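You operate a simulated robot arm through the tools that you are given. There is no shell and no other tool.

The job below is to be done with a simulated robot arm. You get a single attempt, and the scene is never put back.

JOB
Ease the long chain off to 4 on the round gauge, then screw down the yellow-topped brass cap.
Fine: green lever to FREE to turn the orange knob, back to HOLD after; the cap goes half a turn.

The check looks at the end state, three seconds after you hand in, the way a careful person would. Anything else that was tipped, shoved, dropped, spilled or broken makes it a failure. A push-on lid holds only when it is set on centred and level and pressed home; a screw cap is set on level and turned clockwise until tight.

ROBOT AND FRAMES
A 6-joint arm with a two-finger parallel gripper, fixed in place. Base frame: the origin is at the foot of the arm, x ahead of it, y to its left, z up. Units: m, degrees, N and s.
With the tool pointing down near the work surface it reaches from about 0.36 to 0.82 m from the base axis. Its first joint turns from -166.0 to 166.0 degrees. Payload 3.91 kg.
The TCP is the grasp point between the finger pads, 0.03 m short of the fingertips. In the tool frame z runs along the fingers and y along their closing line. The gripper opens to 0.11 m. The fingers are 0.02 m wide and 0.01 m thick; the gripper's body (0.048 by 0.112 m) begins 0.055 m behind the TCP.
Orientation is told as [roll, pitch, yaw] about the base's x, y, z axes, in that order, counted from this pose: with the fingers straight down and closing along the base's y, the tool's x points along the base's -x, its y along +y and its z along -z.

CONTROLS
- The arm moves only by the tool arm_command. Its argument "motion" is text: rows parted by semicolons, each of 7 numbers parted by spaces: the shift along the base's x, y, z in m, then the turn, a rotation vector about the base's x, y, z in degrees, then the finger opening in m, from 0 to 0.11. In form: tx ty tz rx ry rz hand; .... A call has 1 to 20 rows; each row is the pose to reach, as a shift and turn from the pose commanded when the call began. Each row takes 0.2 s and may step no farther than 0.05 m and 8.6 degrees from the row before; otherwise, or with a gripper value out of range, the whole call is refused. Where a pose cannot be reached the arm comes as near as it can. A force on the tool above 40 N (or 10 N above the force at the start of the call, whichever is more), or a blocked arm, ends the call early, and 0.2 s more pass. Each finger travels about 0.045 m/s and halts on what it meets, pressing with about 23 N; the grip force reading is that of the motor and also rises with nothing between the fingers. The clock runs only during rows and for 0.2 s after the last one: add rows that repeat a pose to give the fingers time. It gives the time, the measured TCP pose, the force on the tool (base axes), the opening and the grip force at its end, in the units of the frame above (readings bear some noise), with the torque about the TCP (base axes, N m) and any sound that the robot's microphone picked up.
- Cameras (640 x 400 px; columns grow to the right, rows downward): "scene" is fixed at [0.0634, -0.6568, 1.7214]; the picture's right is [0.94, -0.35, 0.00], its down [-0.18, -0.46, -0.87] and it looks along [0.31, 0.81, -0.49] (base axes); focal length 353 px, centre (320, 200). "wrist" rides on the gripper at [0.077, 0.007, -0.114] in the tool frame; the picture's right is [-0.09, 1.00, 0.00], its down [-0.80, -0.07, -0.59] and it looks along [-0.59, -0.05, 0.80] (tool axes); focal length 270 px, centre (320, 200). There is no depth. A picture from a camera that has moved, and an enlarged one, comes with that camera's place and axes in the base frame and with its lens. The place of the scene camera against the robot may be out by one fixed shift of up to 0.025 m in any direction.
- grab_frame(camera): a new picture of that camera. No time passes.
- raise_lower(by): slides the trunk up (or, below 0, down) by that many m; the arm rides with it, the base frame stays. It gives what a move gives, with no picture.
- close_up(camera, box): a new picture of the part [left, top, right, bottom] of that camera's present view, enlarged. No time passes.
- job_done(): hands the job in; it is judged then, once.

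Nothing tells you positions but the pictures and the camera data. Unless the task says otherwise, let go and move clear before handing in.

The tools are called as a command line: name --argument value ..., lists and objects as JSON in quotes. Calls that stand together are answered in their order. arm_command: Moves the arm, as the interface text tells. Its arguments: {"type":"object","properties":{"motion":{"type":"string"}},"required":["motion"]} The other tools are called the same way: raise_lower (by) slides the trunk up or down; grab_frame (camera) takes a picture; close_up (camera, box) takes an enlarged picture of a part of a camera's view; job_done () hands the job in.

At the start:

```text
t: 0.0
eef_pos: [0.2149, 0.3714, 1.3789]
ee_rot: [0.0, 0.0, 0.0]
ft_force: [0.3, 0.4, 0.5]
ft_torque: [0.01, -0.01, 0.03]
grip_width: 0.1101
finger_force: 0.1
trunk travel left (down, up): [-0.55, 0.06]
```

scene: 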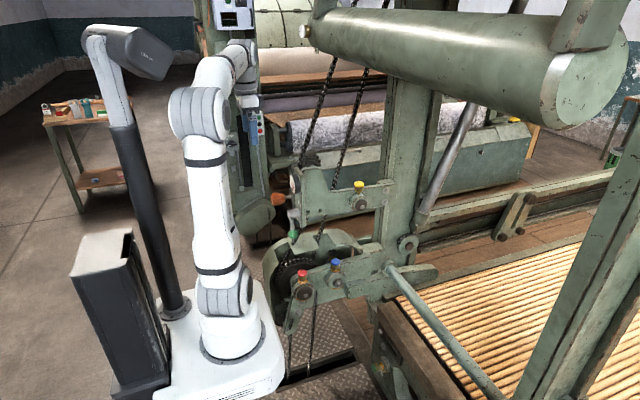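
wrist: 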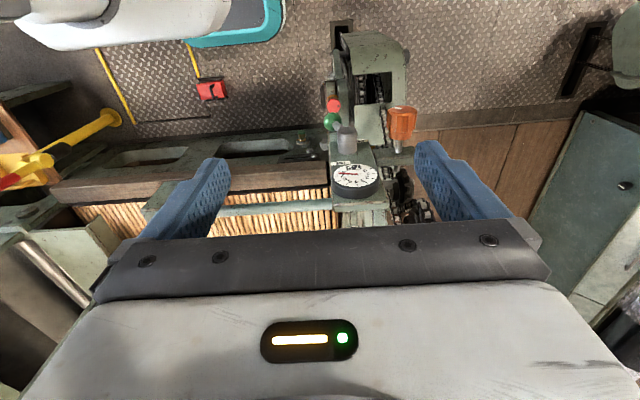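

I see a loom-like machine with a chain mechanism, an orange knob, a green lever, a round gauge and several coloured caps near the arm. First I'll take enlarged pictures to identify them before I move anything.

close_up --camera "scene" --box '[240, 160, 440, 285]'

close_up --camera "scene" --box '[240, 240, 440, 365]'

close_up --camera "wrist" --box '[280, 60, 480, 235]'

close_up --camera "wrist" --box '[320, 150, 400, 200]'

```text
3.20 times, centred on (340, 222) of scene
camera zoom: at [0.0634, -0.6568, 1.7214], right [0.94, -0.35, 0.0], down [-0.18, -0.46, -0.87], along [0.31, 0.81, -0.49], focal length 1130 px, centre (256, 128)
```

zoom: 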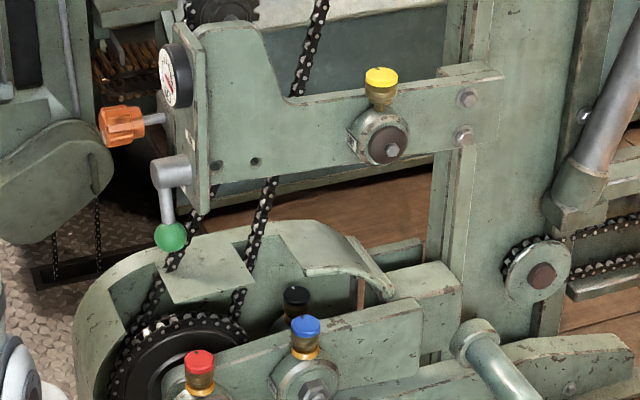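

```text
3.20 times, centred on (340, 302) of scene
camera zoom: at [0.0634, -0.6568, 1.7214], right [0.94, -0.35, 0.0], down [-0.18, -0.46, -0.87], along [0.31, 0.81, -0.49], focal length 1130 px, centre (256, -128)
```

zoom: 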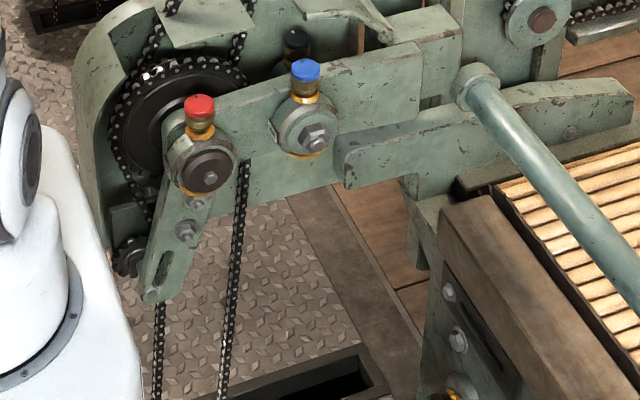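

```text
2.29 times, centred on (380, 148) of wrist
camera zoom: at [0.1377, 0.3779, 1.4946], right [0.09, 1.0, 0.0], down [0.8, -0.07, 0.59], along [0.59, -0.05, -0.8], focal length 618 px, centre (183, 320)
```

zoom: 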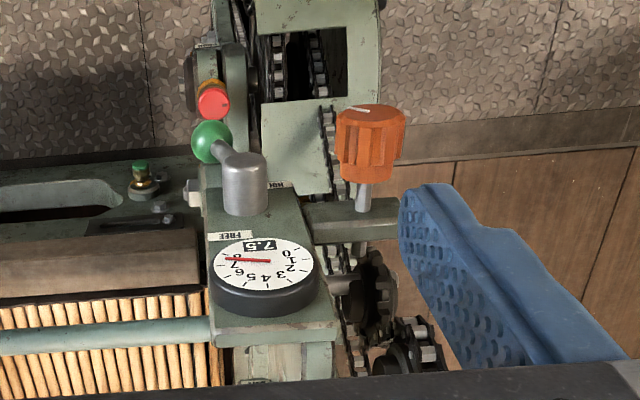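

```text
8.00 times, centred on (360, 175) of wrist
camera zoom: at [0.1377, 0.3779, 1.4946], right [0.09, 1.0, 0.0], down [0.8, -0.07, 0.59], along [0.59, -0.05, -0.8], focal length 2162 px, centre (0, 400)
```

zoom: 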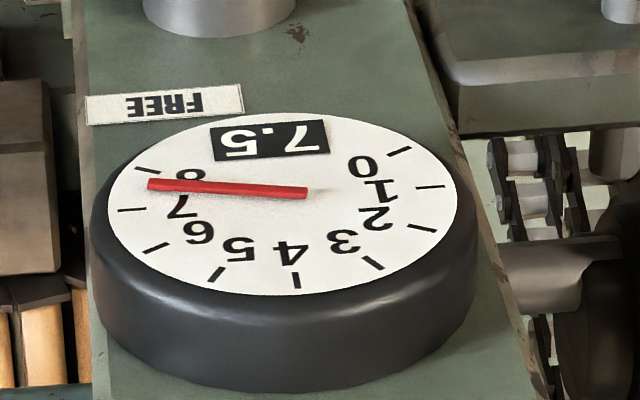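

The panel faces the arm (towards -x). On it are the gauge, reading about 7.5, the green-ball lever with its HOLD and FREE labels, and the orange knob, which I put near (0.33, 0.52, 1.0). The yellow cap sits on the beam behind the panel. Next I'll tilt the wrist so its camera faces the panel squarely.

arm_command --motion "0.006 0.008 -0.017 0 -7.5 0 0.11; 0.012 0.016 -0.034 0 -15 0 0.11; 0.018 0.024 -0.051 0 -22.5 0 0.11; 0.024 0.032 -0.068 0 -30 0 0.11; 0.03 0.04 -0.085 0 -37.5 0 0.11; 0.036 0.05 -0.1 0 -45 0 0.11"

grab_frame --camera "wrist"

grab_frame --camera "scene"

```text
t: 1.4
eef_pos: [0.2515, 0.4235, 1.2787]
ee_rot: [0.1, -45.1, 0.1]
ft_force: [0.8, 0.2, -0.3]
ft_torque: [0.01, -0.01, -0.01]
grip_width: 0.1101
finger_force: 0.0
trunk travel left (down, up): [-0.55, 0.06]
```

```text
taken
camera wrist: at [0.116, 0.4286, 1.3061], right [0.06, 1.0, 0.06], down [0.14, -0.07, 0.99], along [0.99, -0.05, -0.15], focal length 270 px, centre (320, 200)
```

wrist: 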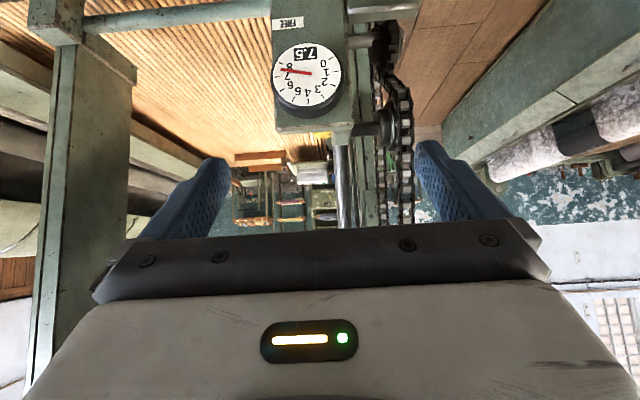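

```text
taken
```

scene: 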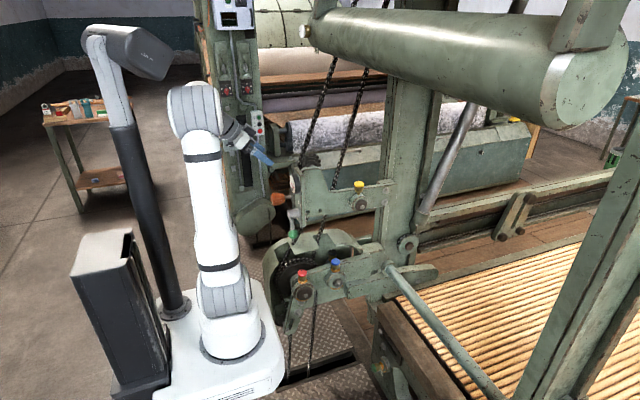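

The camera now looks level, but it is too high to show the lever and knob. I'll lower the trunk 0.15 m, which keeps the gripper well clear of the panel, and look again.

raise_lower --by -0.15

grab_frame --camera "wrist"

grab_frame --camera "scene"

```text
t: 3.1
eef_pos: [0.2525, 0.4221, 1.1289]
ee_rot: [0.0, -45.0, 0.0]
ft_force: [0.2, -1.0, -0.6]
ft_torque: [-0.03, 0.0, -0.02]
grip_width: 0.1097
finger_force: 0.0
trunk travel left (down, up): [-0.4, 0.21]
```

```text
taken
camera wrist: at [0.1162, 0.4279, 1.1567], right [0.06, 1.0, 0.06], down [0.15, -0.07, 0.99], along [0.99, -0.05, -0.15], focal length 270 px, centre (320, 200)
```

wrist: 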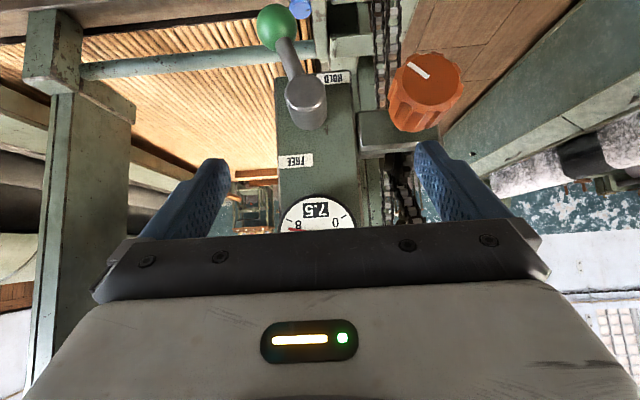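

```text
taken
```

scene: 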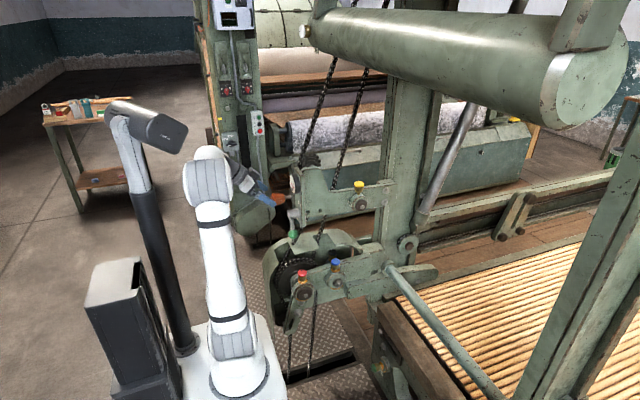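

The wrist views triangulate well:

| Part | Position (m) |
|---|---|
| Knob front face | (0.296, 0.503, 1.046), axis along x |
| Green ball | (0.341, 0.386, 0.953) |
| Lever pivot | (y 0.410, z 1.028) |
| Panel face | x ≈ 0.37 |

The lever hangs down beside HOLD. Next I'll close the gripper and point the tool along +x to push the lever.

arm_command --motion "0 0 0 0 -7.5 0 0; 0 0 0 0 -15 0 0; 0 0 0 0 -22.5 0 0; 0 0 0 0 -30 0 0; 0 0 0 0 -37.5 0 0; 0 0 0 0 -45 0 0; 0 0 0 0 -45 0 0"

grab_frame --camera "wrist"

grab_frame --camera "scene"

close_up --camera "scene" --box '[270, 165, 350, 215]'

```text
t: 4.8
eef_pos: [0.2518, 0.4214, 1.129]
ee_rot: [173.2, -89.9, -173.2]
ft_force: [-0.3, -0.5, -0.2]
ft_torque: [-0.01, 0.02, -0.01]
grip_width: 0.0001
finger_force: 22.9
trunk travel left (down, up): [-0.4, 0.21]
```

```text
taken
camera wrist: at [0.1375, 0.4279, 1.0528], right [0.0, 1.0, 0.09], down [-0.6, -0.07, 0.8], along [0.8, -0.05, 0.59], focal length 270 px, centre (320, 200)
```

wrist: 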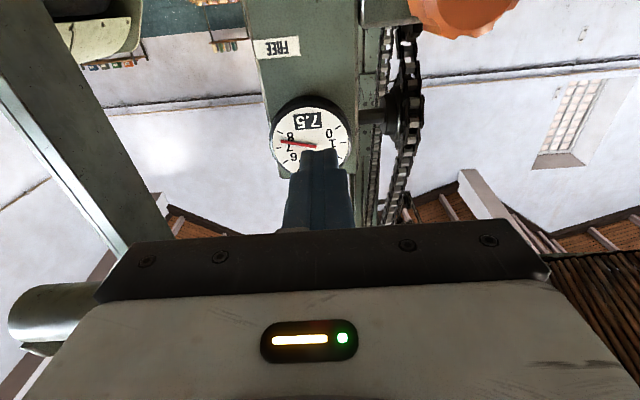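

```text
taken
```

scene: 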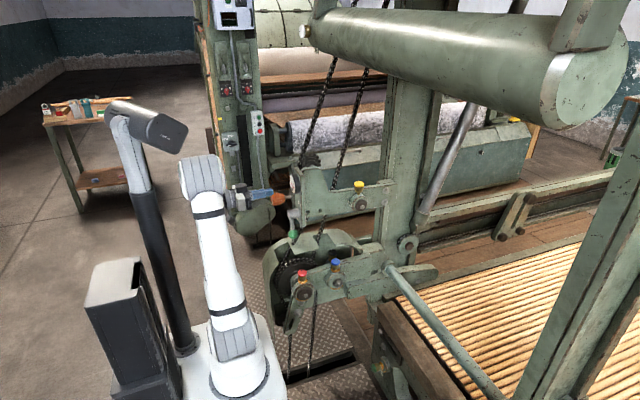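

```text
8.00 times, centred on (310, 190) of scene
camera zoom: at [0.0634, -0.6568, 1.7214], right [0.94, -0.35, 0.0], down [-0.18, -0.46, -0.87], along [0.31, 0.81, -0.49], focal length 2824 px, centre (400, 280)
```

zoom: 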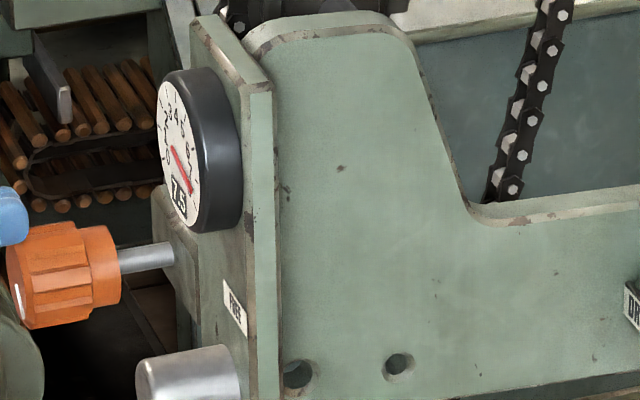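

The tool now points along +x, and the scene close-up can read the gauge at about 7.5. Next I'll lower the closed fingertips to the ball's height, on its +y side and still short of the panel, and check.

arm_command --motion "0 0.018 -0.045 0 0 0 0; 0 0.018 -0.09 0 0 0 0; 0 0.018 -0.135 0 0 0 0; 0 0.018 -0.174 0 0 0 0"

grab_frame --camera "wrist"

close_up --camera "scene" --box '[230, 160, 350, 260]'

```text
t: 5.8
eef_pos: [0.2506, 0.4392, 0.9543]
ee_rot: [118.1, -90.1, -118.1]
ft_force: [0.6, 0.1, 0.0]
ft_torque: [0.0, -0.01, -0.01]
grip_width: 0.0
finger_force: 23.4
trunk travel left (down, up): [-0.4, 0.21]
```

```text
taken
camera wrist: at [0.1369, 0.4446, 0.8787], right [0.0, 1.0, 0.09], down [-0.59, -0.07, 0.8], along [0.8, -0.05, 0.59], focal length 270 px, centre (320, 200)
```

wrist: 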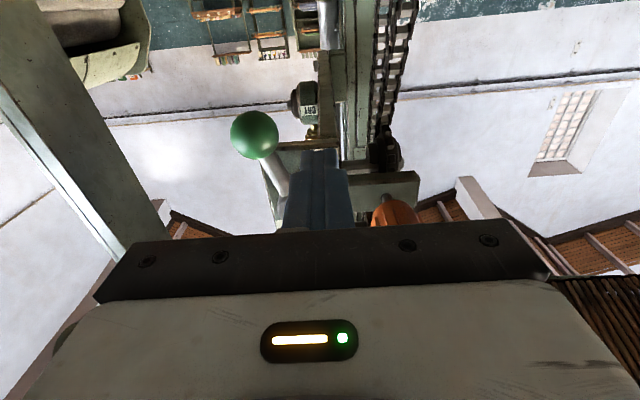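

```text
4.00 times, centred on (290, 210) of scene
camera zoom: at [0.0634, -0.6568, 1.7214], right [0.94, -0.35, 0.0], down [-0.18, -0.46, -0.87], along [0.31, 0.81, -0.49], focal length 1412 px, centre (440, 160)
```

zoom: 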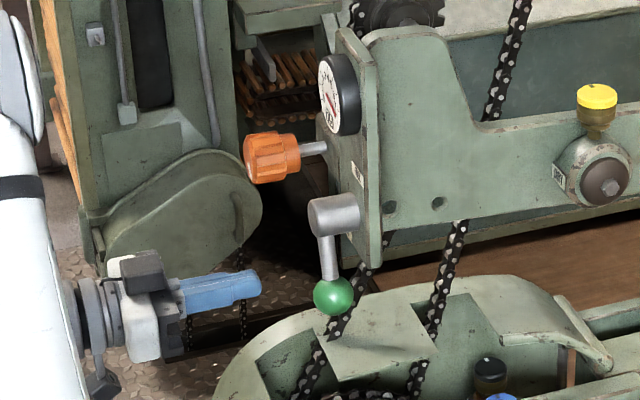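

The fingertips are beside the ball with clear space to its +y side. I'll move forward to ball depth, then begin a gentle push towards -y along the lever's arc.

arm_command --motion "0.035 0 -0.005 0 0 0 0; 0.069 0 -0.009 0 0 0 0; 0.069 -0.012 -0.009 0 0 0 0; 0.069 -0.023 -0.009 0 0 0 0; 0.069 -0.032 -0.009 0 0 0 0; 0.069 -0.040 -0.009 0 0 0 0"

grab_frame --camera "wrist"

close_up --camera "scene" --box '[230, 160, 350, 260]'

```text
t: 7.2
eef_pos: [0.3206, 0.3999, 0.9461]
ee_rot: [94.4, -90.0, -94.4]
ft_force: [0.1, 1.7, 0.4]
ft_torque: [-0.04, -0.05, -0.01]
grip_width: 0.0001
finger_force: 23.1
trunk travel left (down, up): [-0.4, 0.21]
```

```text
taken
camera wrist: at [0.2064, 0.4056, 0.8709], right [0.0, 1.0, 0.09], down [-0.59, -0.07, 0.8], along [0.8, -0.05, 0.59], focal length 270 px, centre (320, 200)
```

wrist: 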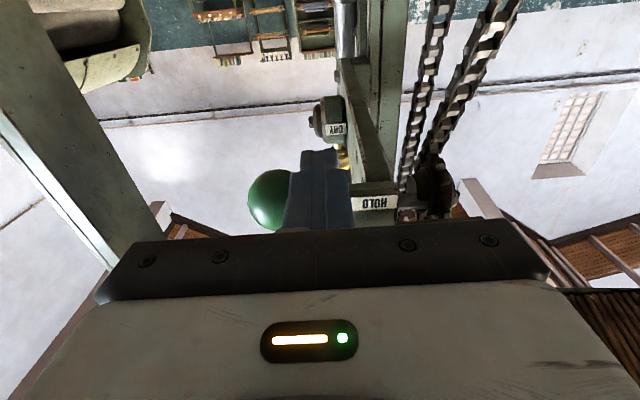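

```text
4.00 times, centred on (290, 210) of scene
camera zoom: at [0.0634, -0.6568, 1.7214], right [0.94, -0.35, 0.0], down [-0.18, -0.46, -0.87], along [0.31, 0.81, -0.49], focal length 1412 px, centre (440, 160)
```

zoom: 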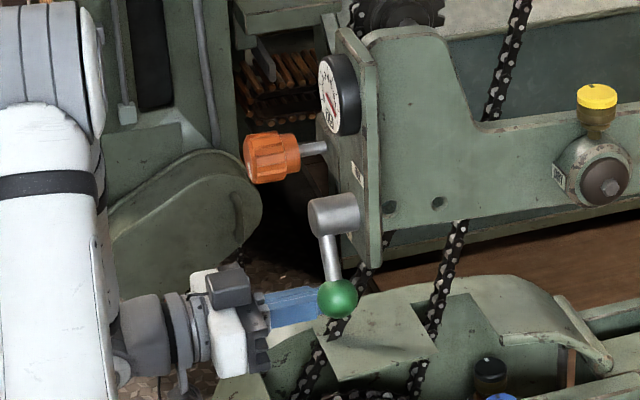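

The lever is moving easily under the fingers, at about 1.7 N. I'll keep pushing round the arc.

arm_command --motion "0 -0.0142 0.0031 0 0 0 0; 0 -0.0276 0.0087 0 0 0 0; 0 -0.0399 0.0165 0 0 0 0; 0 -0.0507 0.0263 0 0 0 0; 0 -0.0595 0.0378 0 0 0 0"

grab_frame --camera "wrist"

close_up --camera "scene" --box '[230, 160, 350, 260]'

```text
t: 8.3
eef_pos: [0.3204, 0.3395, 0.9843]
ee_rot: [156.4, -90.0, -156.4]
ft_force: [-0.5, 0.1, -0.2]
ft_torque: [0.02, -0.01, -0.05]
grip_width: 0.0001
finger_force: 22.9
trunk travel left (down, up): [-0.4, 0.21]
```

```text
taken
camera wrist: at [0.2061, 0.3464, 0.9079], right [0.0, 1.0, 0.09], down [-0.6, -0.07, 0.8], along [0.8, -0.05, 0.59], focal length 270 px, centre (320, 200)
```

wrist: 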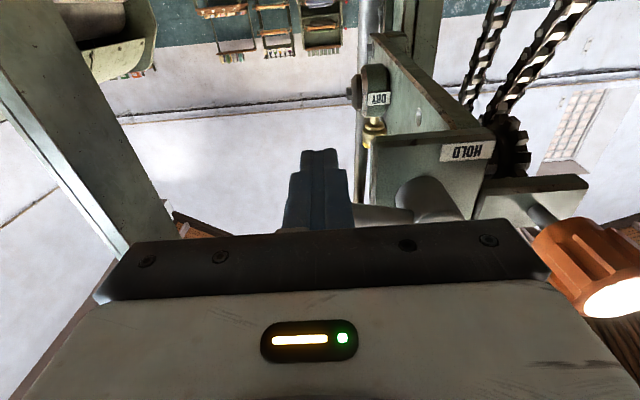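

```text
4.00 times, centred on (290, 210) of scene
camera zoom: at [0.0634, -0.6568, 1.7214], right [0.94, -0.35, 0.0], down [-0.18, -0.46, -0.87], along [0.31, 0.81, -0.49], focal length 1412 px, centre (440, 160)
```

zoom: 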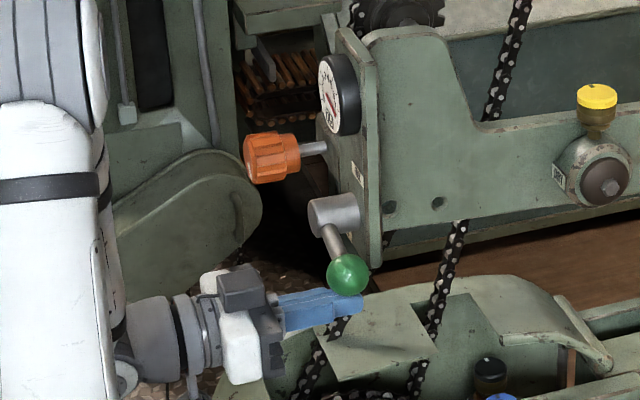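

The lever is now nearly horizontal, pointing to -y, with the force still near zero. I'll continue in smaller steps towards its stop.

arm_command --motion "0 -0.0036 0.0065 0 0 0 0; 0 -0.0067 0.0129 0 0 0 0; 0 -0.009 0.0198 0 0 0 0; 0 -0.0111 0.0268 0 0 0 0; 0 -0.0123 0.034 0 0 0 0; 0 -0.013 0.0411 0 0 0 0"

grab_frame --camera "wrist"

close_up --camera "scene" --box '[230, 160, 350, 260]'

```text
t: 9.4
eef_pos: [0.3214, 0.328, 1.0067]
ee_rot: [-33.5, -88.9, 33.7]
ft_force: [-2.0, 1.8, -19.7]
ft_torque: [-0.04, 0.34, 0.27]
grip_width: 0.0
finger_force: 23.4
trunk travel left (down, up): [-0.4, 0.21]
stopped in row 5: the force on the tool passed its limit at 50 N (the readings are from after the stop); the commanded pose is now the measured one
```

```text
taken
camera wrist: at [0.2054, 0.334, 0.9319], right [0.0, 1.0, 0.08], down [-0.58, -0.06, 0.81], along [0.81, -0.04, 0.58], focal length 270 px, centre (320, 200)
```

wrist: 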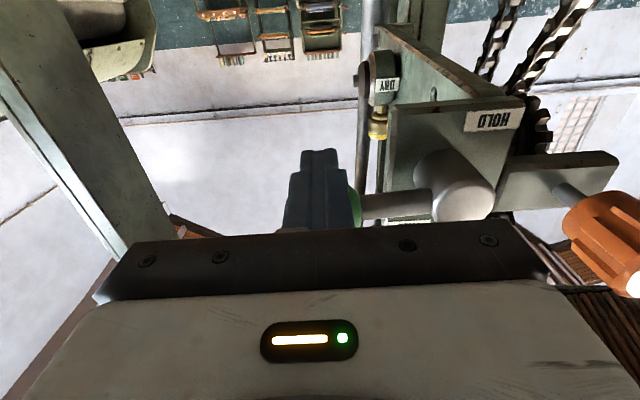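

```text
4.00 times, centred on (290, 210) of scene
camera zoom: at [0.0634, -0.6568, 1.7214], right [0.94, -0.35, 0.0], down [-0.18, -0.46, -0.87], along [0.31, 0.81, -0.49], focal length 1412 px, centre (440, 160)
```

zoom: 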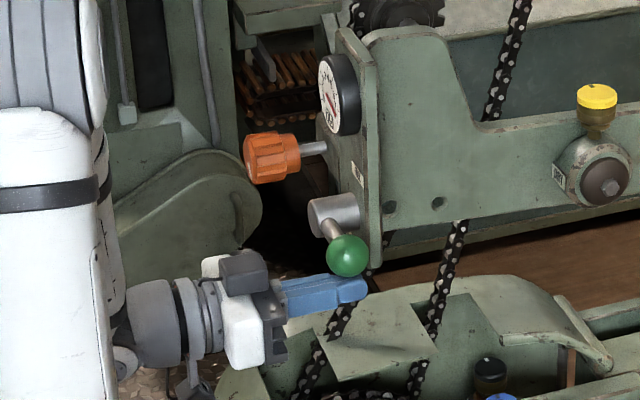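

The lever met a firm stop at roughly 100° from its start. I'll ease the push off, back away, and check that the lever stays there.

arm_command --motion "0 0 -0.006 0 0 0 0; 0 0 -0.012 0 -1 0 0; -0.035 0 -0.014 0 -1 0 0; -0.075 0 -0.014 0 -1 0 0"

grab_frame --camera "wrist"

close_up --camera "scene" --box '[230, 160, 350, 260]'

```text
t: 10.4
eef_pos: [0.2479, 0.3264, 0.9958]
ee_rot: [-131.4, -89.5, 131.4]
ft_force: [0.7, 0.4, -0.5]
ft_torque: [0.03, 0.03, -0.05]
grip_width: 0.0002
finger_force: 23.0
trunk travel left (down, up): [-0.4, 0.21]
```

```text
taken
camera wrist: at [0.1336, 0.333, 0.9187], right [0.0, 1.0, 0.08], down [-0.6, -0.07, 0.8], along [0.8, -0.05, 0.6], focal length 270 px, centre (320, 200)
```

wrist: 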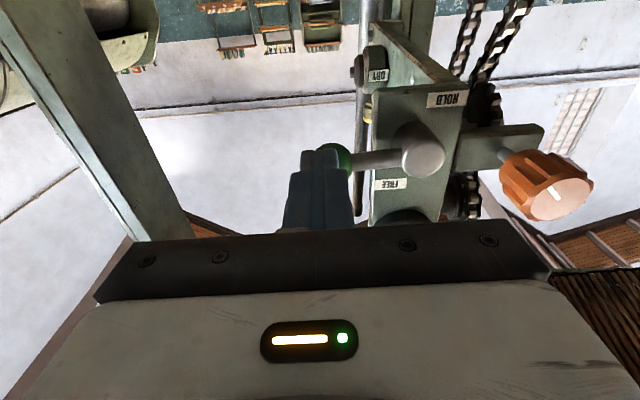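

```text
4.00 times, centred on (290, 210) of scene
camera zoom: at [0.0634, -0.6568, 1.7214], right [0.94, -0.35, 0.0], down [-0.18, -0.46, -0.87], along [0.31, 0.81, -0.49], focal length 1412 px, centre (440, 160)
```

zoom: 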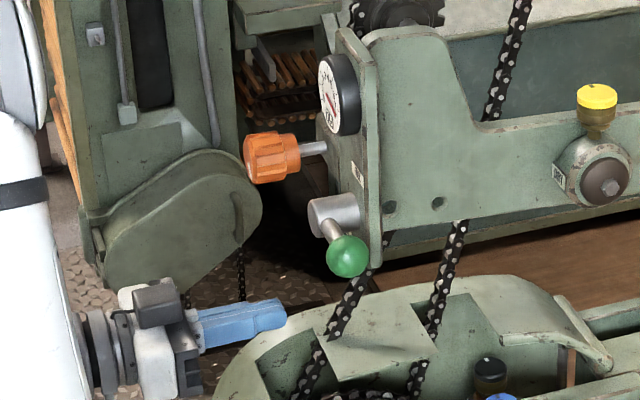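

The lever has stayed put, pointing at FREE. Next I'll open the gripper and line up in front of the orange knob, along its axis.

arm_command --motion "-0.012 0.036 0.011 0 -0.5 0 0.02; -0.012 0.072 0.022 0 -0.5 0 0.04; -0.012 0.108 0.033 0 -0.5 0 0.06; -0.012 0.144 0.044 0 -0.5 0 0.08; -0.012 0.176 0.052 0 -0.5 0 0.095; -0.012 0.176 0.052 0 -0.5 0 0.095"

grab_frame --camera "wrist"

close_up --camera "scene" --box '[230, 160, 350, 260]'

```text
t: 11.8
eef_pos: [0.2339, 0.5048, 1.0455]
ee_rot: [-152.8, -89.0, 152.9]
ft_force: [0.3, 0.7, 0.8]
ft_torque: [-0.02, 0.0, 0.03]
grip_width: 0.0951
finger_force: 0.0
trunk travel left (down, up): [-0.4, 0.21]
```

```text
taken
camera wrist: at [0.1201, 0.5105, 0.9682], right [0.0, 1.0, 0.08], down [-0.61, -0.07, 0.79], along [0.8, -0.05, 0.6], focal length 270 px, centre (320, 200)
```

wrist: 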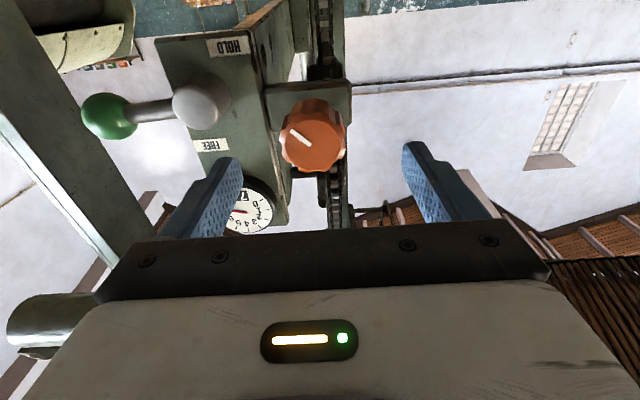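

```text
4.00 times, centred on (290, 210) of scene
camera zoom: at [0.0634, -0.6568, 1.7214], right [0.94, -0.35, 0.0], down [-0.18, -0.46, -0.87], along [0.31, 0.81, -0.49], focal length 1412 px, centre (440, 160)
```

zoom: 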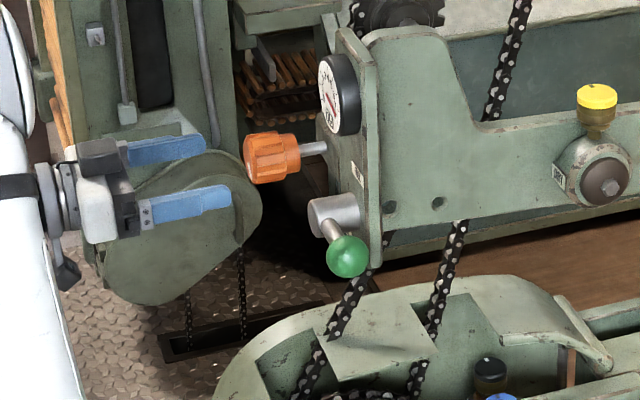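

The knob is centred at about (y 0.499, z 1.046), about 5 mm to the -y side of the tool axis. I'll correct that and the 1° tilt, then advance over the knob with the fingers open.

arm_command --motion "0.0 -0.0055 0.0005 0 1 0 0.095; 0.03 -0.0055 0.0005 0 1 0 0.095; 0.06 -0.0055 0.0005 0 1 0 0.095; 0.084 -0.0055 0.0005 0 1 0 0.095"

grab_frame --camera "wrist"

close_up --camera "scene" --box '[230, 160, 350, 260]'

```text
t: 12.8
eef_pos: [0.3185, 0.5008, 1.0454]
ee_rot: [-66.8, -89.6, 66.9]
ft_force: [0.5, 0.5, 0.6]
ft_torque: [-0.04, 0.0, 0.0]
grip_width: 0.095
finger_force: 0.1
trunk travel left (down, up): [-0.4, 0.21]
```

```text
taken
camera wrist: at [0.2035, 0.5052, 0.9702], right [0.0, 1.0, 0.08], down [-0.59, -0.07, 0.8], along [0.81, -0.05, 0.59], focal length 270 px, centre (320, 200)
```

wrist: 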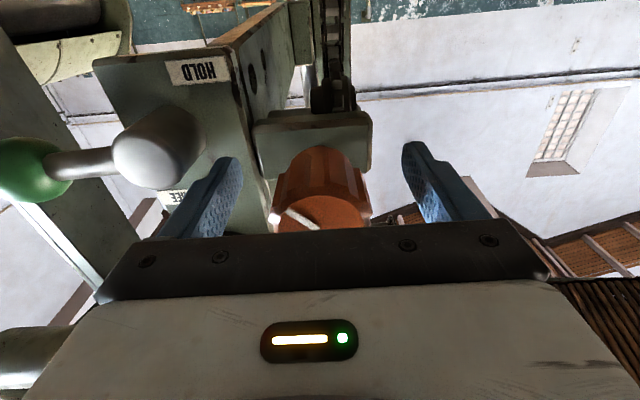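

```text
4.00 times, centred on (290, 210) of scene
camera zoom: at [0.0634, -0.6568, 1.7214], right [0.94, -0.35, 0.0], down [-0.18, -0.46, -0.87], along [0.31, 0.81, -0.49], focal length 1412 px, centre (440, 160)
```

zoom: 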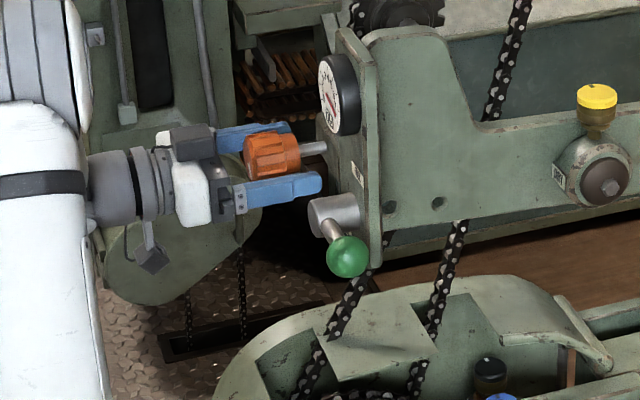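

The fingers straddle the knob cleanly. I'll close on it and check the grip.

arm_command --motion "0 -0.001 0 0 0 0 0.06; 0 -0.001 0 0 0 0 0.03; 0 -0.001 0 0 0 0 0.03; 0 -0.001 0 0 0 0 0.03; 0 -0.001 0 0 0 0 0.03"

grab_frame --camera "wrist"

close_up --camera "scene" --box '[270, 165, 350, 215]'

```text
t: 14.1
eef_pos: [0.3178, 0.4998, 1.0445]
ee_rot: [-71.6, -89.6, 71.8]
ft_force: [4.8, 13.3, 6.1]
ft_torque: [-0.07, 0.06, 0.01]
grip_width: 0.0479
finger_force: 45.3
trunk travel left (down, up): [-0.4, 0.21]
```

```text
taken
camera wrist: at [0.2031, 0.5051, 0.9702], right [0.0, 1.0, 0.08], down [-0.59, -0.07, 0.8], along [0.81, -0.04, 0.59], focal length 270 px, centre (320, 200)
```

wrist: 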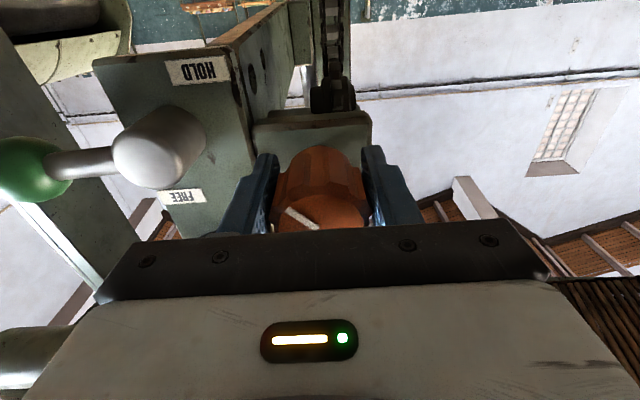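

```text
8.00 times, centred on (310, 190) of scene
camera zoom: at [0.0634, -0.6568, 1.7214], right [0.94, -0.35, 0.0], down [-0.18, -0.46, -0.87], along [0.31, 0.81, -0.49], focal length 2824 px, centre (400, 280)
```

zoom: 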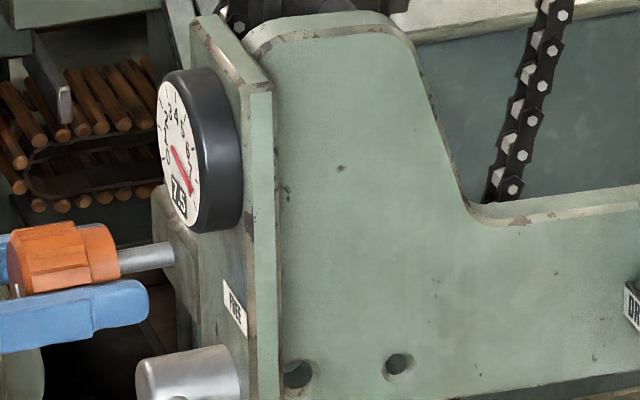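

The knob is gripped at 48 mm with a small sideways load, so I'll shift 1.5 mm to relieve it. Then I'll turn it anticlockwise as seen from the front (about -x) by about 24° as a test and read the gauge.

arm_command --motion "0 0.0015 0.0007 0 0 0 0.03; 0 0.0015 0.0007 -6 0 0 0.03; 0 0.0015 0.0007 -12 0 0 0.03; 0 0.0015 0.0007 -18 0 0 0.03; 0 0.0015 0.0007 -24 0 0 0.03"

grab_frame --camera "wrist"

close_up --camera "scene" --box '[270, 165, 350, 215]'

```text
t: 15.2
eef_pos: [0.3156, 0.4984, 1.0464]
ee_rot: [-89.3, -65.4, 89.3]
ft_force: [-2.8, -15.3, -15.6]
ft_torque: [0.02, -1.24, -0.18]
grip_width: 0.0477
finger_force: 44.9
trunk travel left (down, up): [-0.4, 0.21]
```

```text
taken
camera wrist: at [0.2029, 0.4715, 0.9751], right [0.0, 0.94, -0.34], down [-0.59, 0.27, 0.76], along [0.81, 0.2, 0.56], focal length 270 px, centre (320, 200)
```

wrist: 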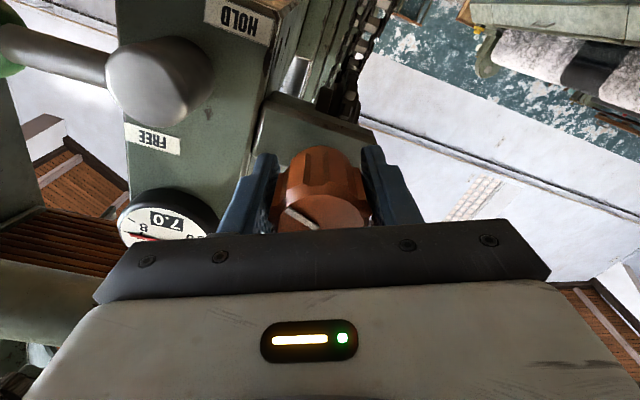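

```text
8.00 times, centred on (310, 190) of scene
camera zoom: at [0.0634, -0.6568, 1.7214], right [0.94, -0.35, 0.0], down [-0.18, -0.46, -0.87], along [0.31, 0.81, -0.49], focal length 2824 px, centre (400, 280)
```

zoom: 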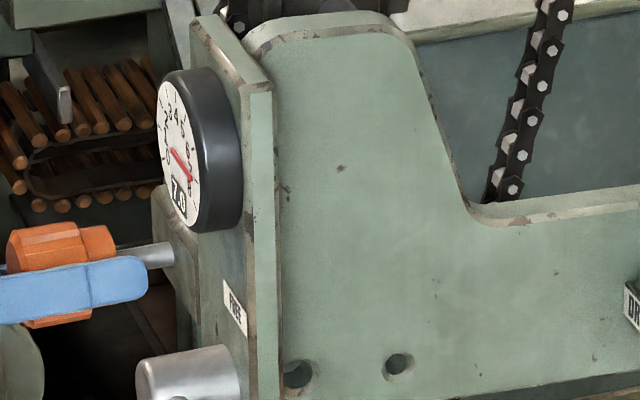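

The gauge window now reads 7.0 after about 24°, so the direction is right at roughly 48° per unit. I'll relieve the side load a little and keep turning the same way.

arm_command --motion "0 -0.0006 -0.0008 -4 0 0 0.03; 0 -0.0006 -0.0008 -12 0 0 0.03; 0 -0.0006 -0.0008 -20 0 0 0.03; 0 -0.0006 -0.0008 -28 0 0 0.03; 0 -0.0006 -0.0008 -36 0 0 0.03; 0 -0.0006 -0.0008 -44 0 0 0.03"

grab_frame --camera "wrist"

close_up --camera "scene" --box '[270, 165, 350, 215]'

```text
t: 16.6
eef_pos: [0.3187, 0.4961, 1.0493]
ee_rot: [-89.9, -21.8, 89.8]
ft_force: [-1.1, -26.4, 4.2]
ft_torque: [0.09, 0.26, -0.32]
grip_width: 0.0479
finger_force: 45.6
trunk travel left (down, up): [-0.4, 0.21]
```

```text
taken
camera wrist: at [0.2031, 0.426, 1.0155], right [0.0, 0.45, -0.89], down [-0.59, 0.72, 0.36], along [0.81, 0.53, 0.27], focal length 270 px, centre (320, 200)
```

wrist: 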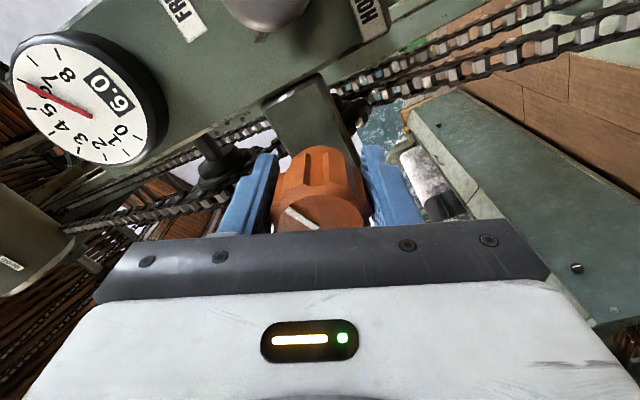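

```text
8.00 times, centred on (310, 190) of scene
camera zoom: at [0.0634, -0.6568, 1.7214], right [0.94, -0.35, 0.0], down [-0.18, -0.46, -0.87], along [0.31, 0.81, -0.49], focal length 2824 px, centre (400, 280)
```

zoom: 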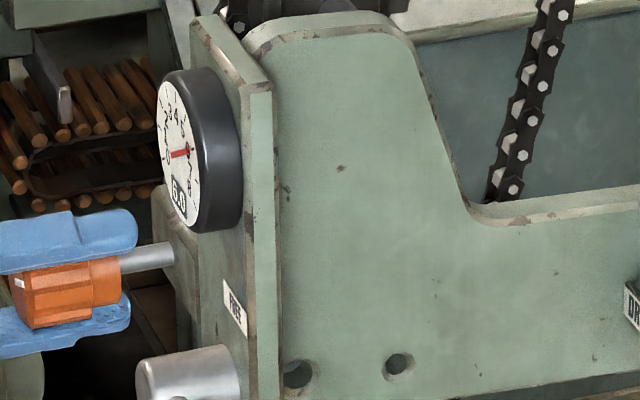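

The gauge reads 6.0 after about 68° in total, and the wrist camera can now see the dial. I'll relieve the sideways force and continue turning.

arm_command --motion "0 -0.0015 0.0002 -4 0 0 0.03; 0 -0.002 0.0002 -12 0 0 0.03; 0 -0.002 0.0002 -20 0 0 0.03; 0 -0.002 0.0002 -28 0 0 0.03; 0 -0.002 0.0002 -36 0 0 0.03; 0 -0.002 0.0002 -44 0 0 0.03"

grab_frame --camera "wrist"

close_up --camera "scene" --box '[270, 165, 350, 215]'

```text
t: 17.8
eef_pos: [0.319, 0.4958, 1.0517]
ee_rot: [-90.2, 8.3, 89.6]
ft_force: [-0.1, -12.1, 13.2]
ft_torque: [0.06, 1.44, -0.4]
grip_width: 0.0478
finger_force: 44.8
trunk travel left (down, up): [-0.4, 0.21]
stopped in row 5: the force on the tool passed its limit at 42 N (the readings are from after the stop); the commanded pose is now the measured one
```

```text
taken
camera wrist: at [0.2031, 0.4178, 1.0568], right [0.0, -0.06, -1.0], down [-0.59, 0.81, -0.05], along [0.81, 0.59, -0.03], focal length 270 px, centre (320, 200)
```

wrist: 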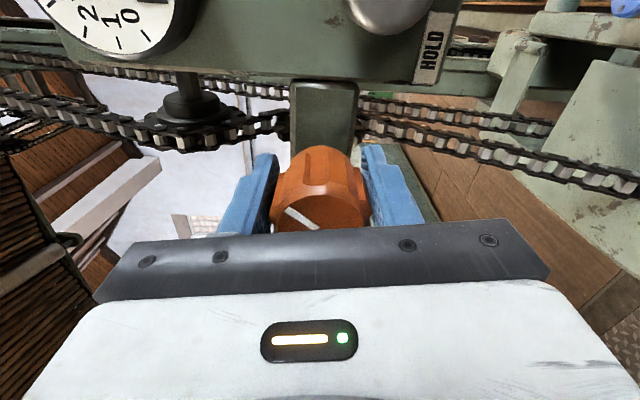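

```text
8.00 times, centred on (310, 190) of scene
camera zoom: at [0.0634, -0.6568, 1.7214], right [0.94, -0.35, 0.0], down [-0.18, -0.46, -0.87], along [0.31, 0.81, -0.49], focal length 2824 px, centre (400, 280)
```

zoom: 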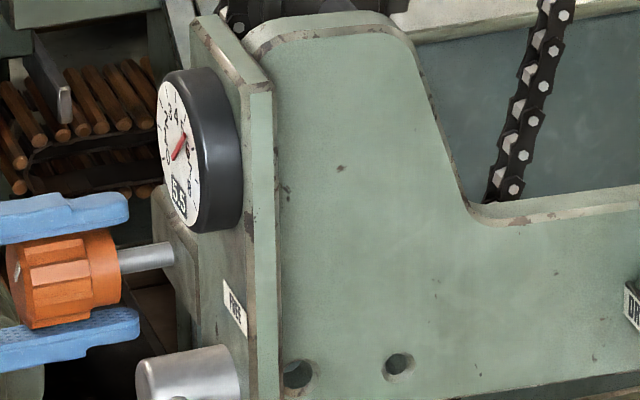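

The gauge window reads 5.5, and the call stopped on side load rather than on the knob. I'll relieve the load and continue in a shorter run.

arm_command --motion "0 -0.0008 0.001 0 0 0 0.03; 0 -0.0008 0.001 -6 0 0 0.03; 0 -0.0008 0.0012 -12 0 0 0.03; 0 -0.0006 0.0014 -18 0 0 0.03; 0 -0.0005 0.0016 -24 0 0 0.03"

close_up --camera "scene" --box '[270, 165, 350, 215]'

grab_frame --camera "wrist"

```text
t: 19.0
eef_pos: [0.318, 0.4961, 1.053]
ee_rot: [-90.3, 32.3, 89.9]
ft_force: [-0.1, -3.4, 25.0]
ft_torque: [0.08, 1.14, -1.41]
grip_width: 0.0478
finger_force: 44.9
trunk travel left (down, up): [-0.4, 0.21]
```

```text
8.00 times, centred on (310, 190) of scene
camera zoom: at [0.0634, -0.6568, 1.7214], right [0.94, -0.35, 0.0], down [-0.18, -0.46, -0.87], along [0.31, 0.81, -0.49], focal length 2824 px, centre (400, 280)
```

zoom: 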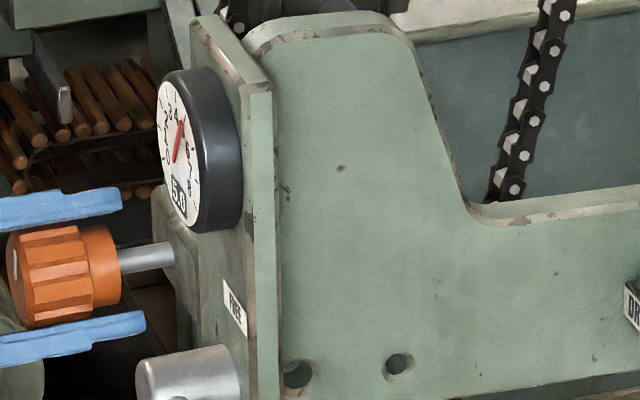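

```text
taken
camera wrist: at [0.2033, 0.4265, 1.0897], right [0.0, -0.46, -0.89], down [-0.59, 0.71, -0.37], along [0.81, 0.53, -0.27], focal length 270 px, centre (320, 200)
```

wrist: 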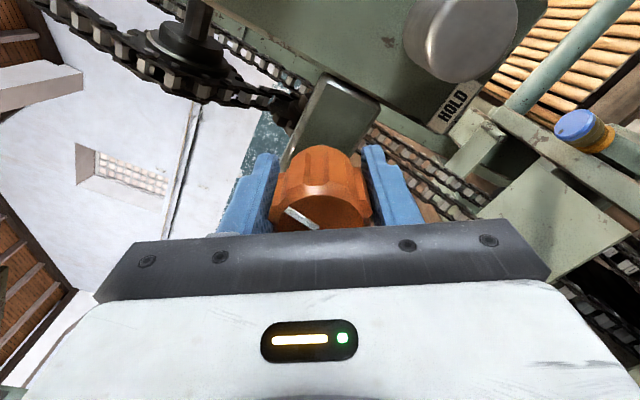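

The gauge reads 5.0. The grip is about 4.5 mm off the knob's axis, so the TCP should trace a small arc as it turns. I'll follow that arc for the next 30°.

arm_command --motion "0 0.0003 0.0012 -4 0 0 0.03; 0 0.0005 0.0016 -10 0 0 0.03; 0 0.0009 0.0021 -16 0 0 0.03; 0 0.0013 0.0025 -22 0 0 0.03; 0 0.0017 0.0028 -28 0 0 0.03"

close_up --camera "scene" --box '[270, 165, 350, 215]'

grab_frame --camera "wrist"

```text
t: 20.2
eef_pos: [0.3174, 0.4984, 1.0553]
ee_rot: [-90.4, 60.6, 89.8]
ft_force: [6.2, -1.0, 27.7]
ft_torque: [0.07, 0.4, -0.15]
grip_width: 0.0477
finger_force: 45.3
trunk travel left (down, up): [-0.4, 0.21]
```

```text
8.00 times, centred on (310, 190) of scene
camera zoom: at [0.0634, -0.6568, 1.7214], right [0.94, -0.35, 0.0], down [-0.18, -0.46, -0.87], along [0.31, 0.81, -0.49], focal length 2824 px, centre (400, 280)
```

zoom: 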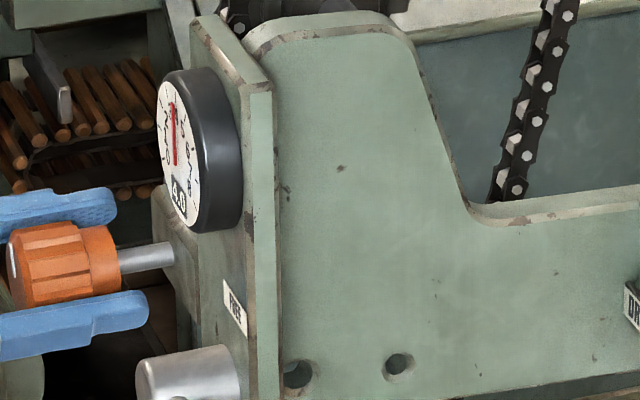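

```text
taken
camera wrist: at [0.2033, 0.4531, 1.1196], right [0.0, -0.82, -0.57], down [-0.59, 0.45, -0.66], along [0.81, 0.34, -0.49], focal length 270 px, centre (320, 200)
```

wrist: 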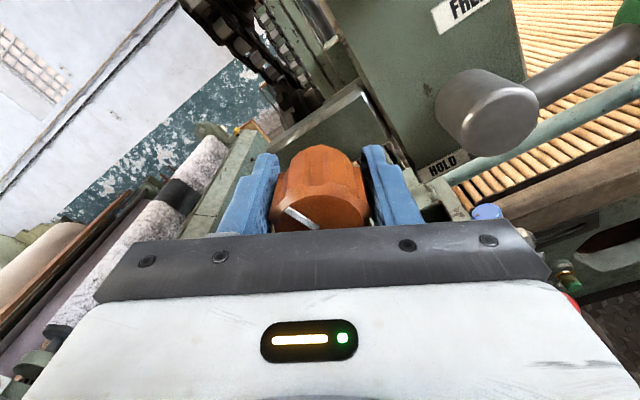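

The dial looks close to 4 now. I'll zoom right in to read it before going on.

close_up --camera "scene" --box '[286, 171, 304, 196]'

close_up --camera "scene" --box '[284, 170, 308, 185]'

close_up --camera "scene" --box '[284, 182, 308, 197]'

```text
16.00 times, centred on (295, 184) of scene
camera zoom: at [0.0634, -0.6568, 1.7214], right [0.94, -0.35, 0.0], down [-0.18, -0.46, -0.87], along [0.31, 0.81, -0.49], focal length 5648 px, centre (720, 464)
```

zoom: 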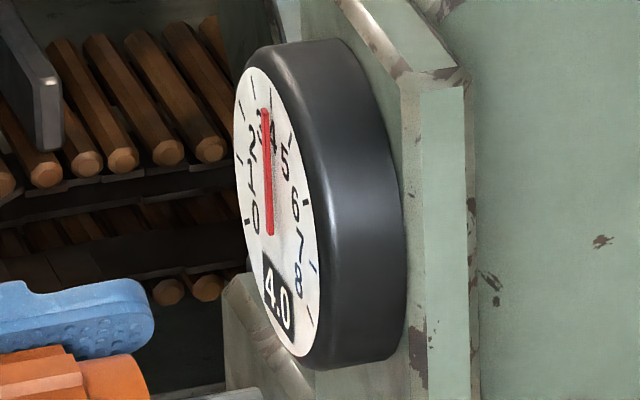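

```text
16.00 times, centred on (296, 178) of scene
camera zoom: at [0.0634, -0.6568, 1.7214], right [0.94, -0.35, 0.0], down [-0.18, -0.46, -0.87], along [0.31, 0.81, -0.49], focal length 5648 px, centre (704, 560)
```

zoom: 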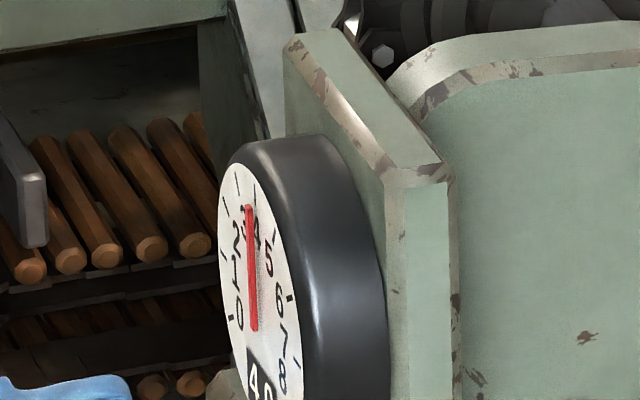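

```text
16.00 times, centred on (296, 190) of scene
camera zoom: at [0.0634, -0.6568, 1.7214], right [0.94, -0.35, 0.0], down [-0.18, -0.46, -0.87], along [0.31, 0.81, -0.49], focal length 5648 px, centre (704, 368)
```

zoom: 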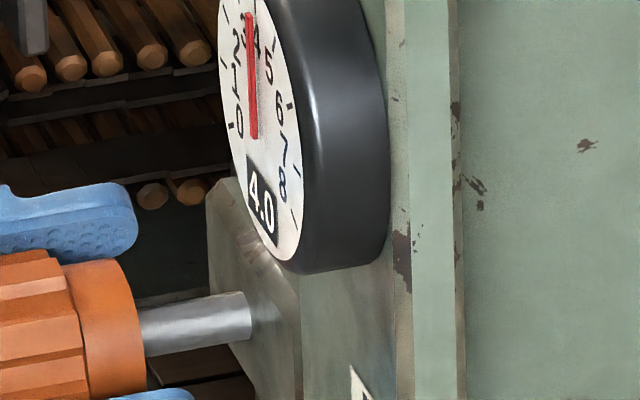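

The window shows 4.0, but it only steps in 0.5s, and the needle is seen at a slant. I'll release the knob, back off along its axis and roll the camera above the tool for a square look at the dial.

arm_command --motion "0 0 0 0 0 0 0.06; 0 0 0 0 0 0 0.08; 0 0 0 0 0 0 0.09; 0 0 0 0 0 0 0.09; -0.03 0 0 0 0 0 0.09; -0.06 0 0 0 0 0 0.09; -0.085 0 0 0 0 0 0.09"

arm_command --motion "0 -0.012 0.012 -7 0 0 0.09; 0 -0.025 0.025 -14 0 0 0.09; 0 -0.037 0.037 -21 0 0 0.09; 0 -0.05 0.05 -28 0 0 0.09; 0 -0.06 0.065 -30 0 0 0.09"

grab_frame --camera "wrist"

grab_frame --camera "scene"

```text
t: 21.8
eef_pos: [0.2353, 0.4997, 1.0556]
ee_rot: [-90.2, 60.6, 89.7]
ft_force: [-0.5, 0.5, -0.4]
ft_torque: [0.02, 0.03, 0.02]
grip_width: 0.0901
finger_force: 0.1
trunk travel left (down, up): [-0.4, 0.21]
```

```text
t: 23.0
eef_pos: [0.2329, 0.4397, 1.1199]
ee_rot: [94.6, 89.3, -85.3]
ft_force: [-1.3, -1.1, 0.4]
ft_torque: [0.0, 0.01, 0.04]
grip_width: 0.0903
finger_force: 0.0
trunk travel left (down, up): [-0.4, 0.21]
```

```text
taken
camera wrist: at [0.1187, 0.433, 1.1967], right [0.0, -1.0, -0.08], down [-0.59, 0.06, -0.8], along [0.8, 0.05, -0.59], focal length 270 px, centre (320, 200)
```

wrist: 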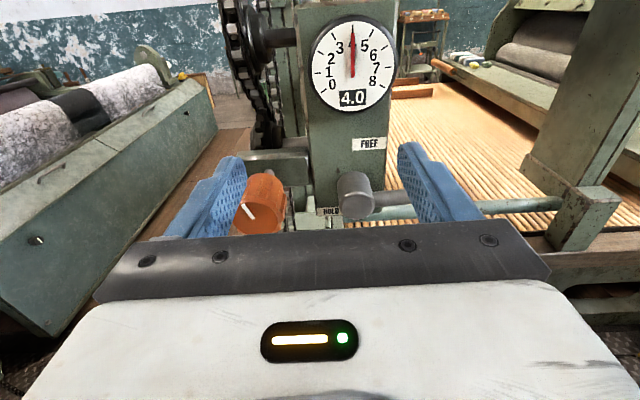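

```text
taken
```

scene: 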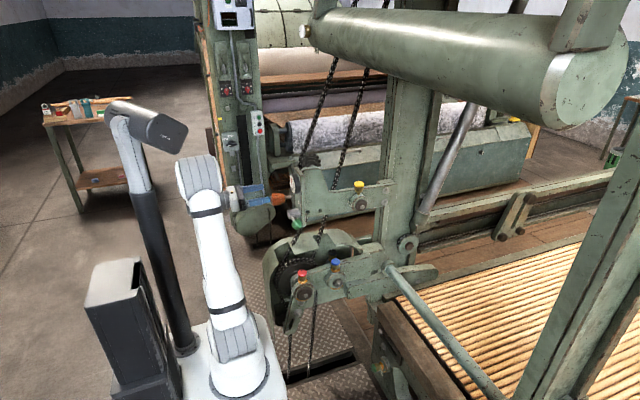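

The camera now sees the dial upright and nearly square. I'll zoom in on the needle.

close_up --camera "wrist" --box '[304, 10, 400, 115]'

close_up --camera "wrist" --box '[320, 10, 384, 50]'

```text
3.81 times, centred on (352, 62) of wrist
camera zoom: at [0.1187, 0.433, 1.1967], right [0.0, -1.0, -0.08], down [-0.59, 0.06, -0.8], along [0.8, 0.05, -0.59], focal length 1030 px, centre (198, 724)
```

zoom: 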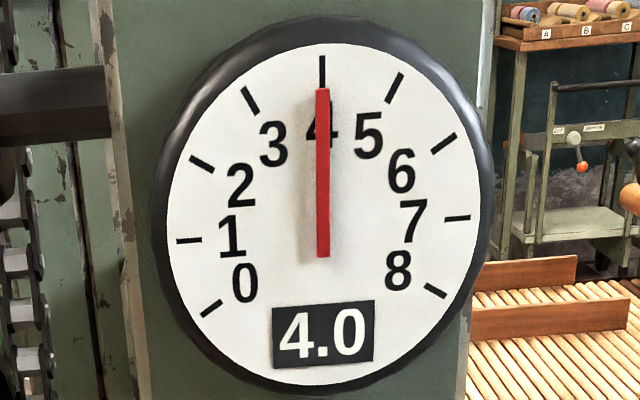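

```text
10.00 times, centred on (352, 30) of wrist
camera zoom: at [0.1187, 0.433, 1.1967], right [0.0, -1.0, -0.08], down [-0.59, 0.06, -0.8], along [0.8, 0.05, -0.59], focal length 2703 px, centre (0, 1900)
```

zoom: 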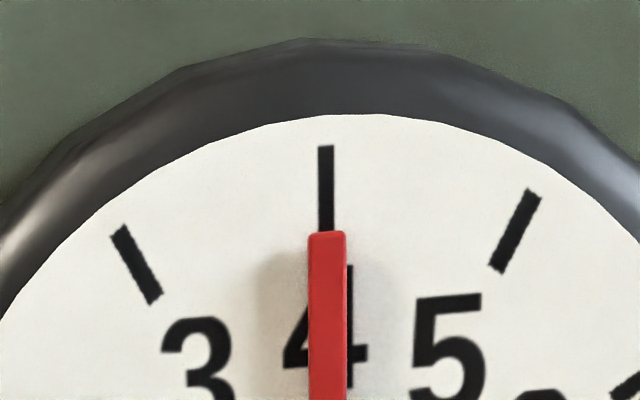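

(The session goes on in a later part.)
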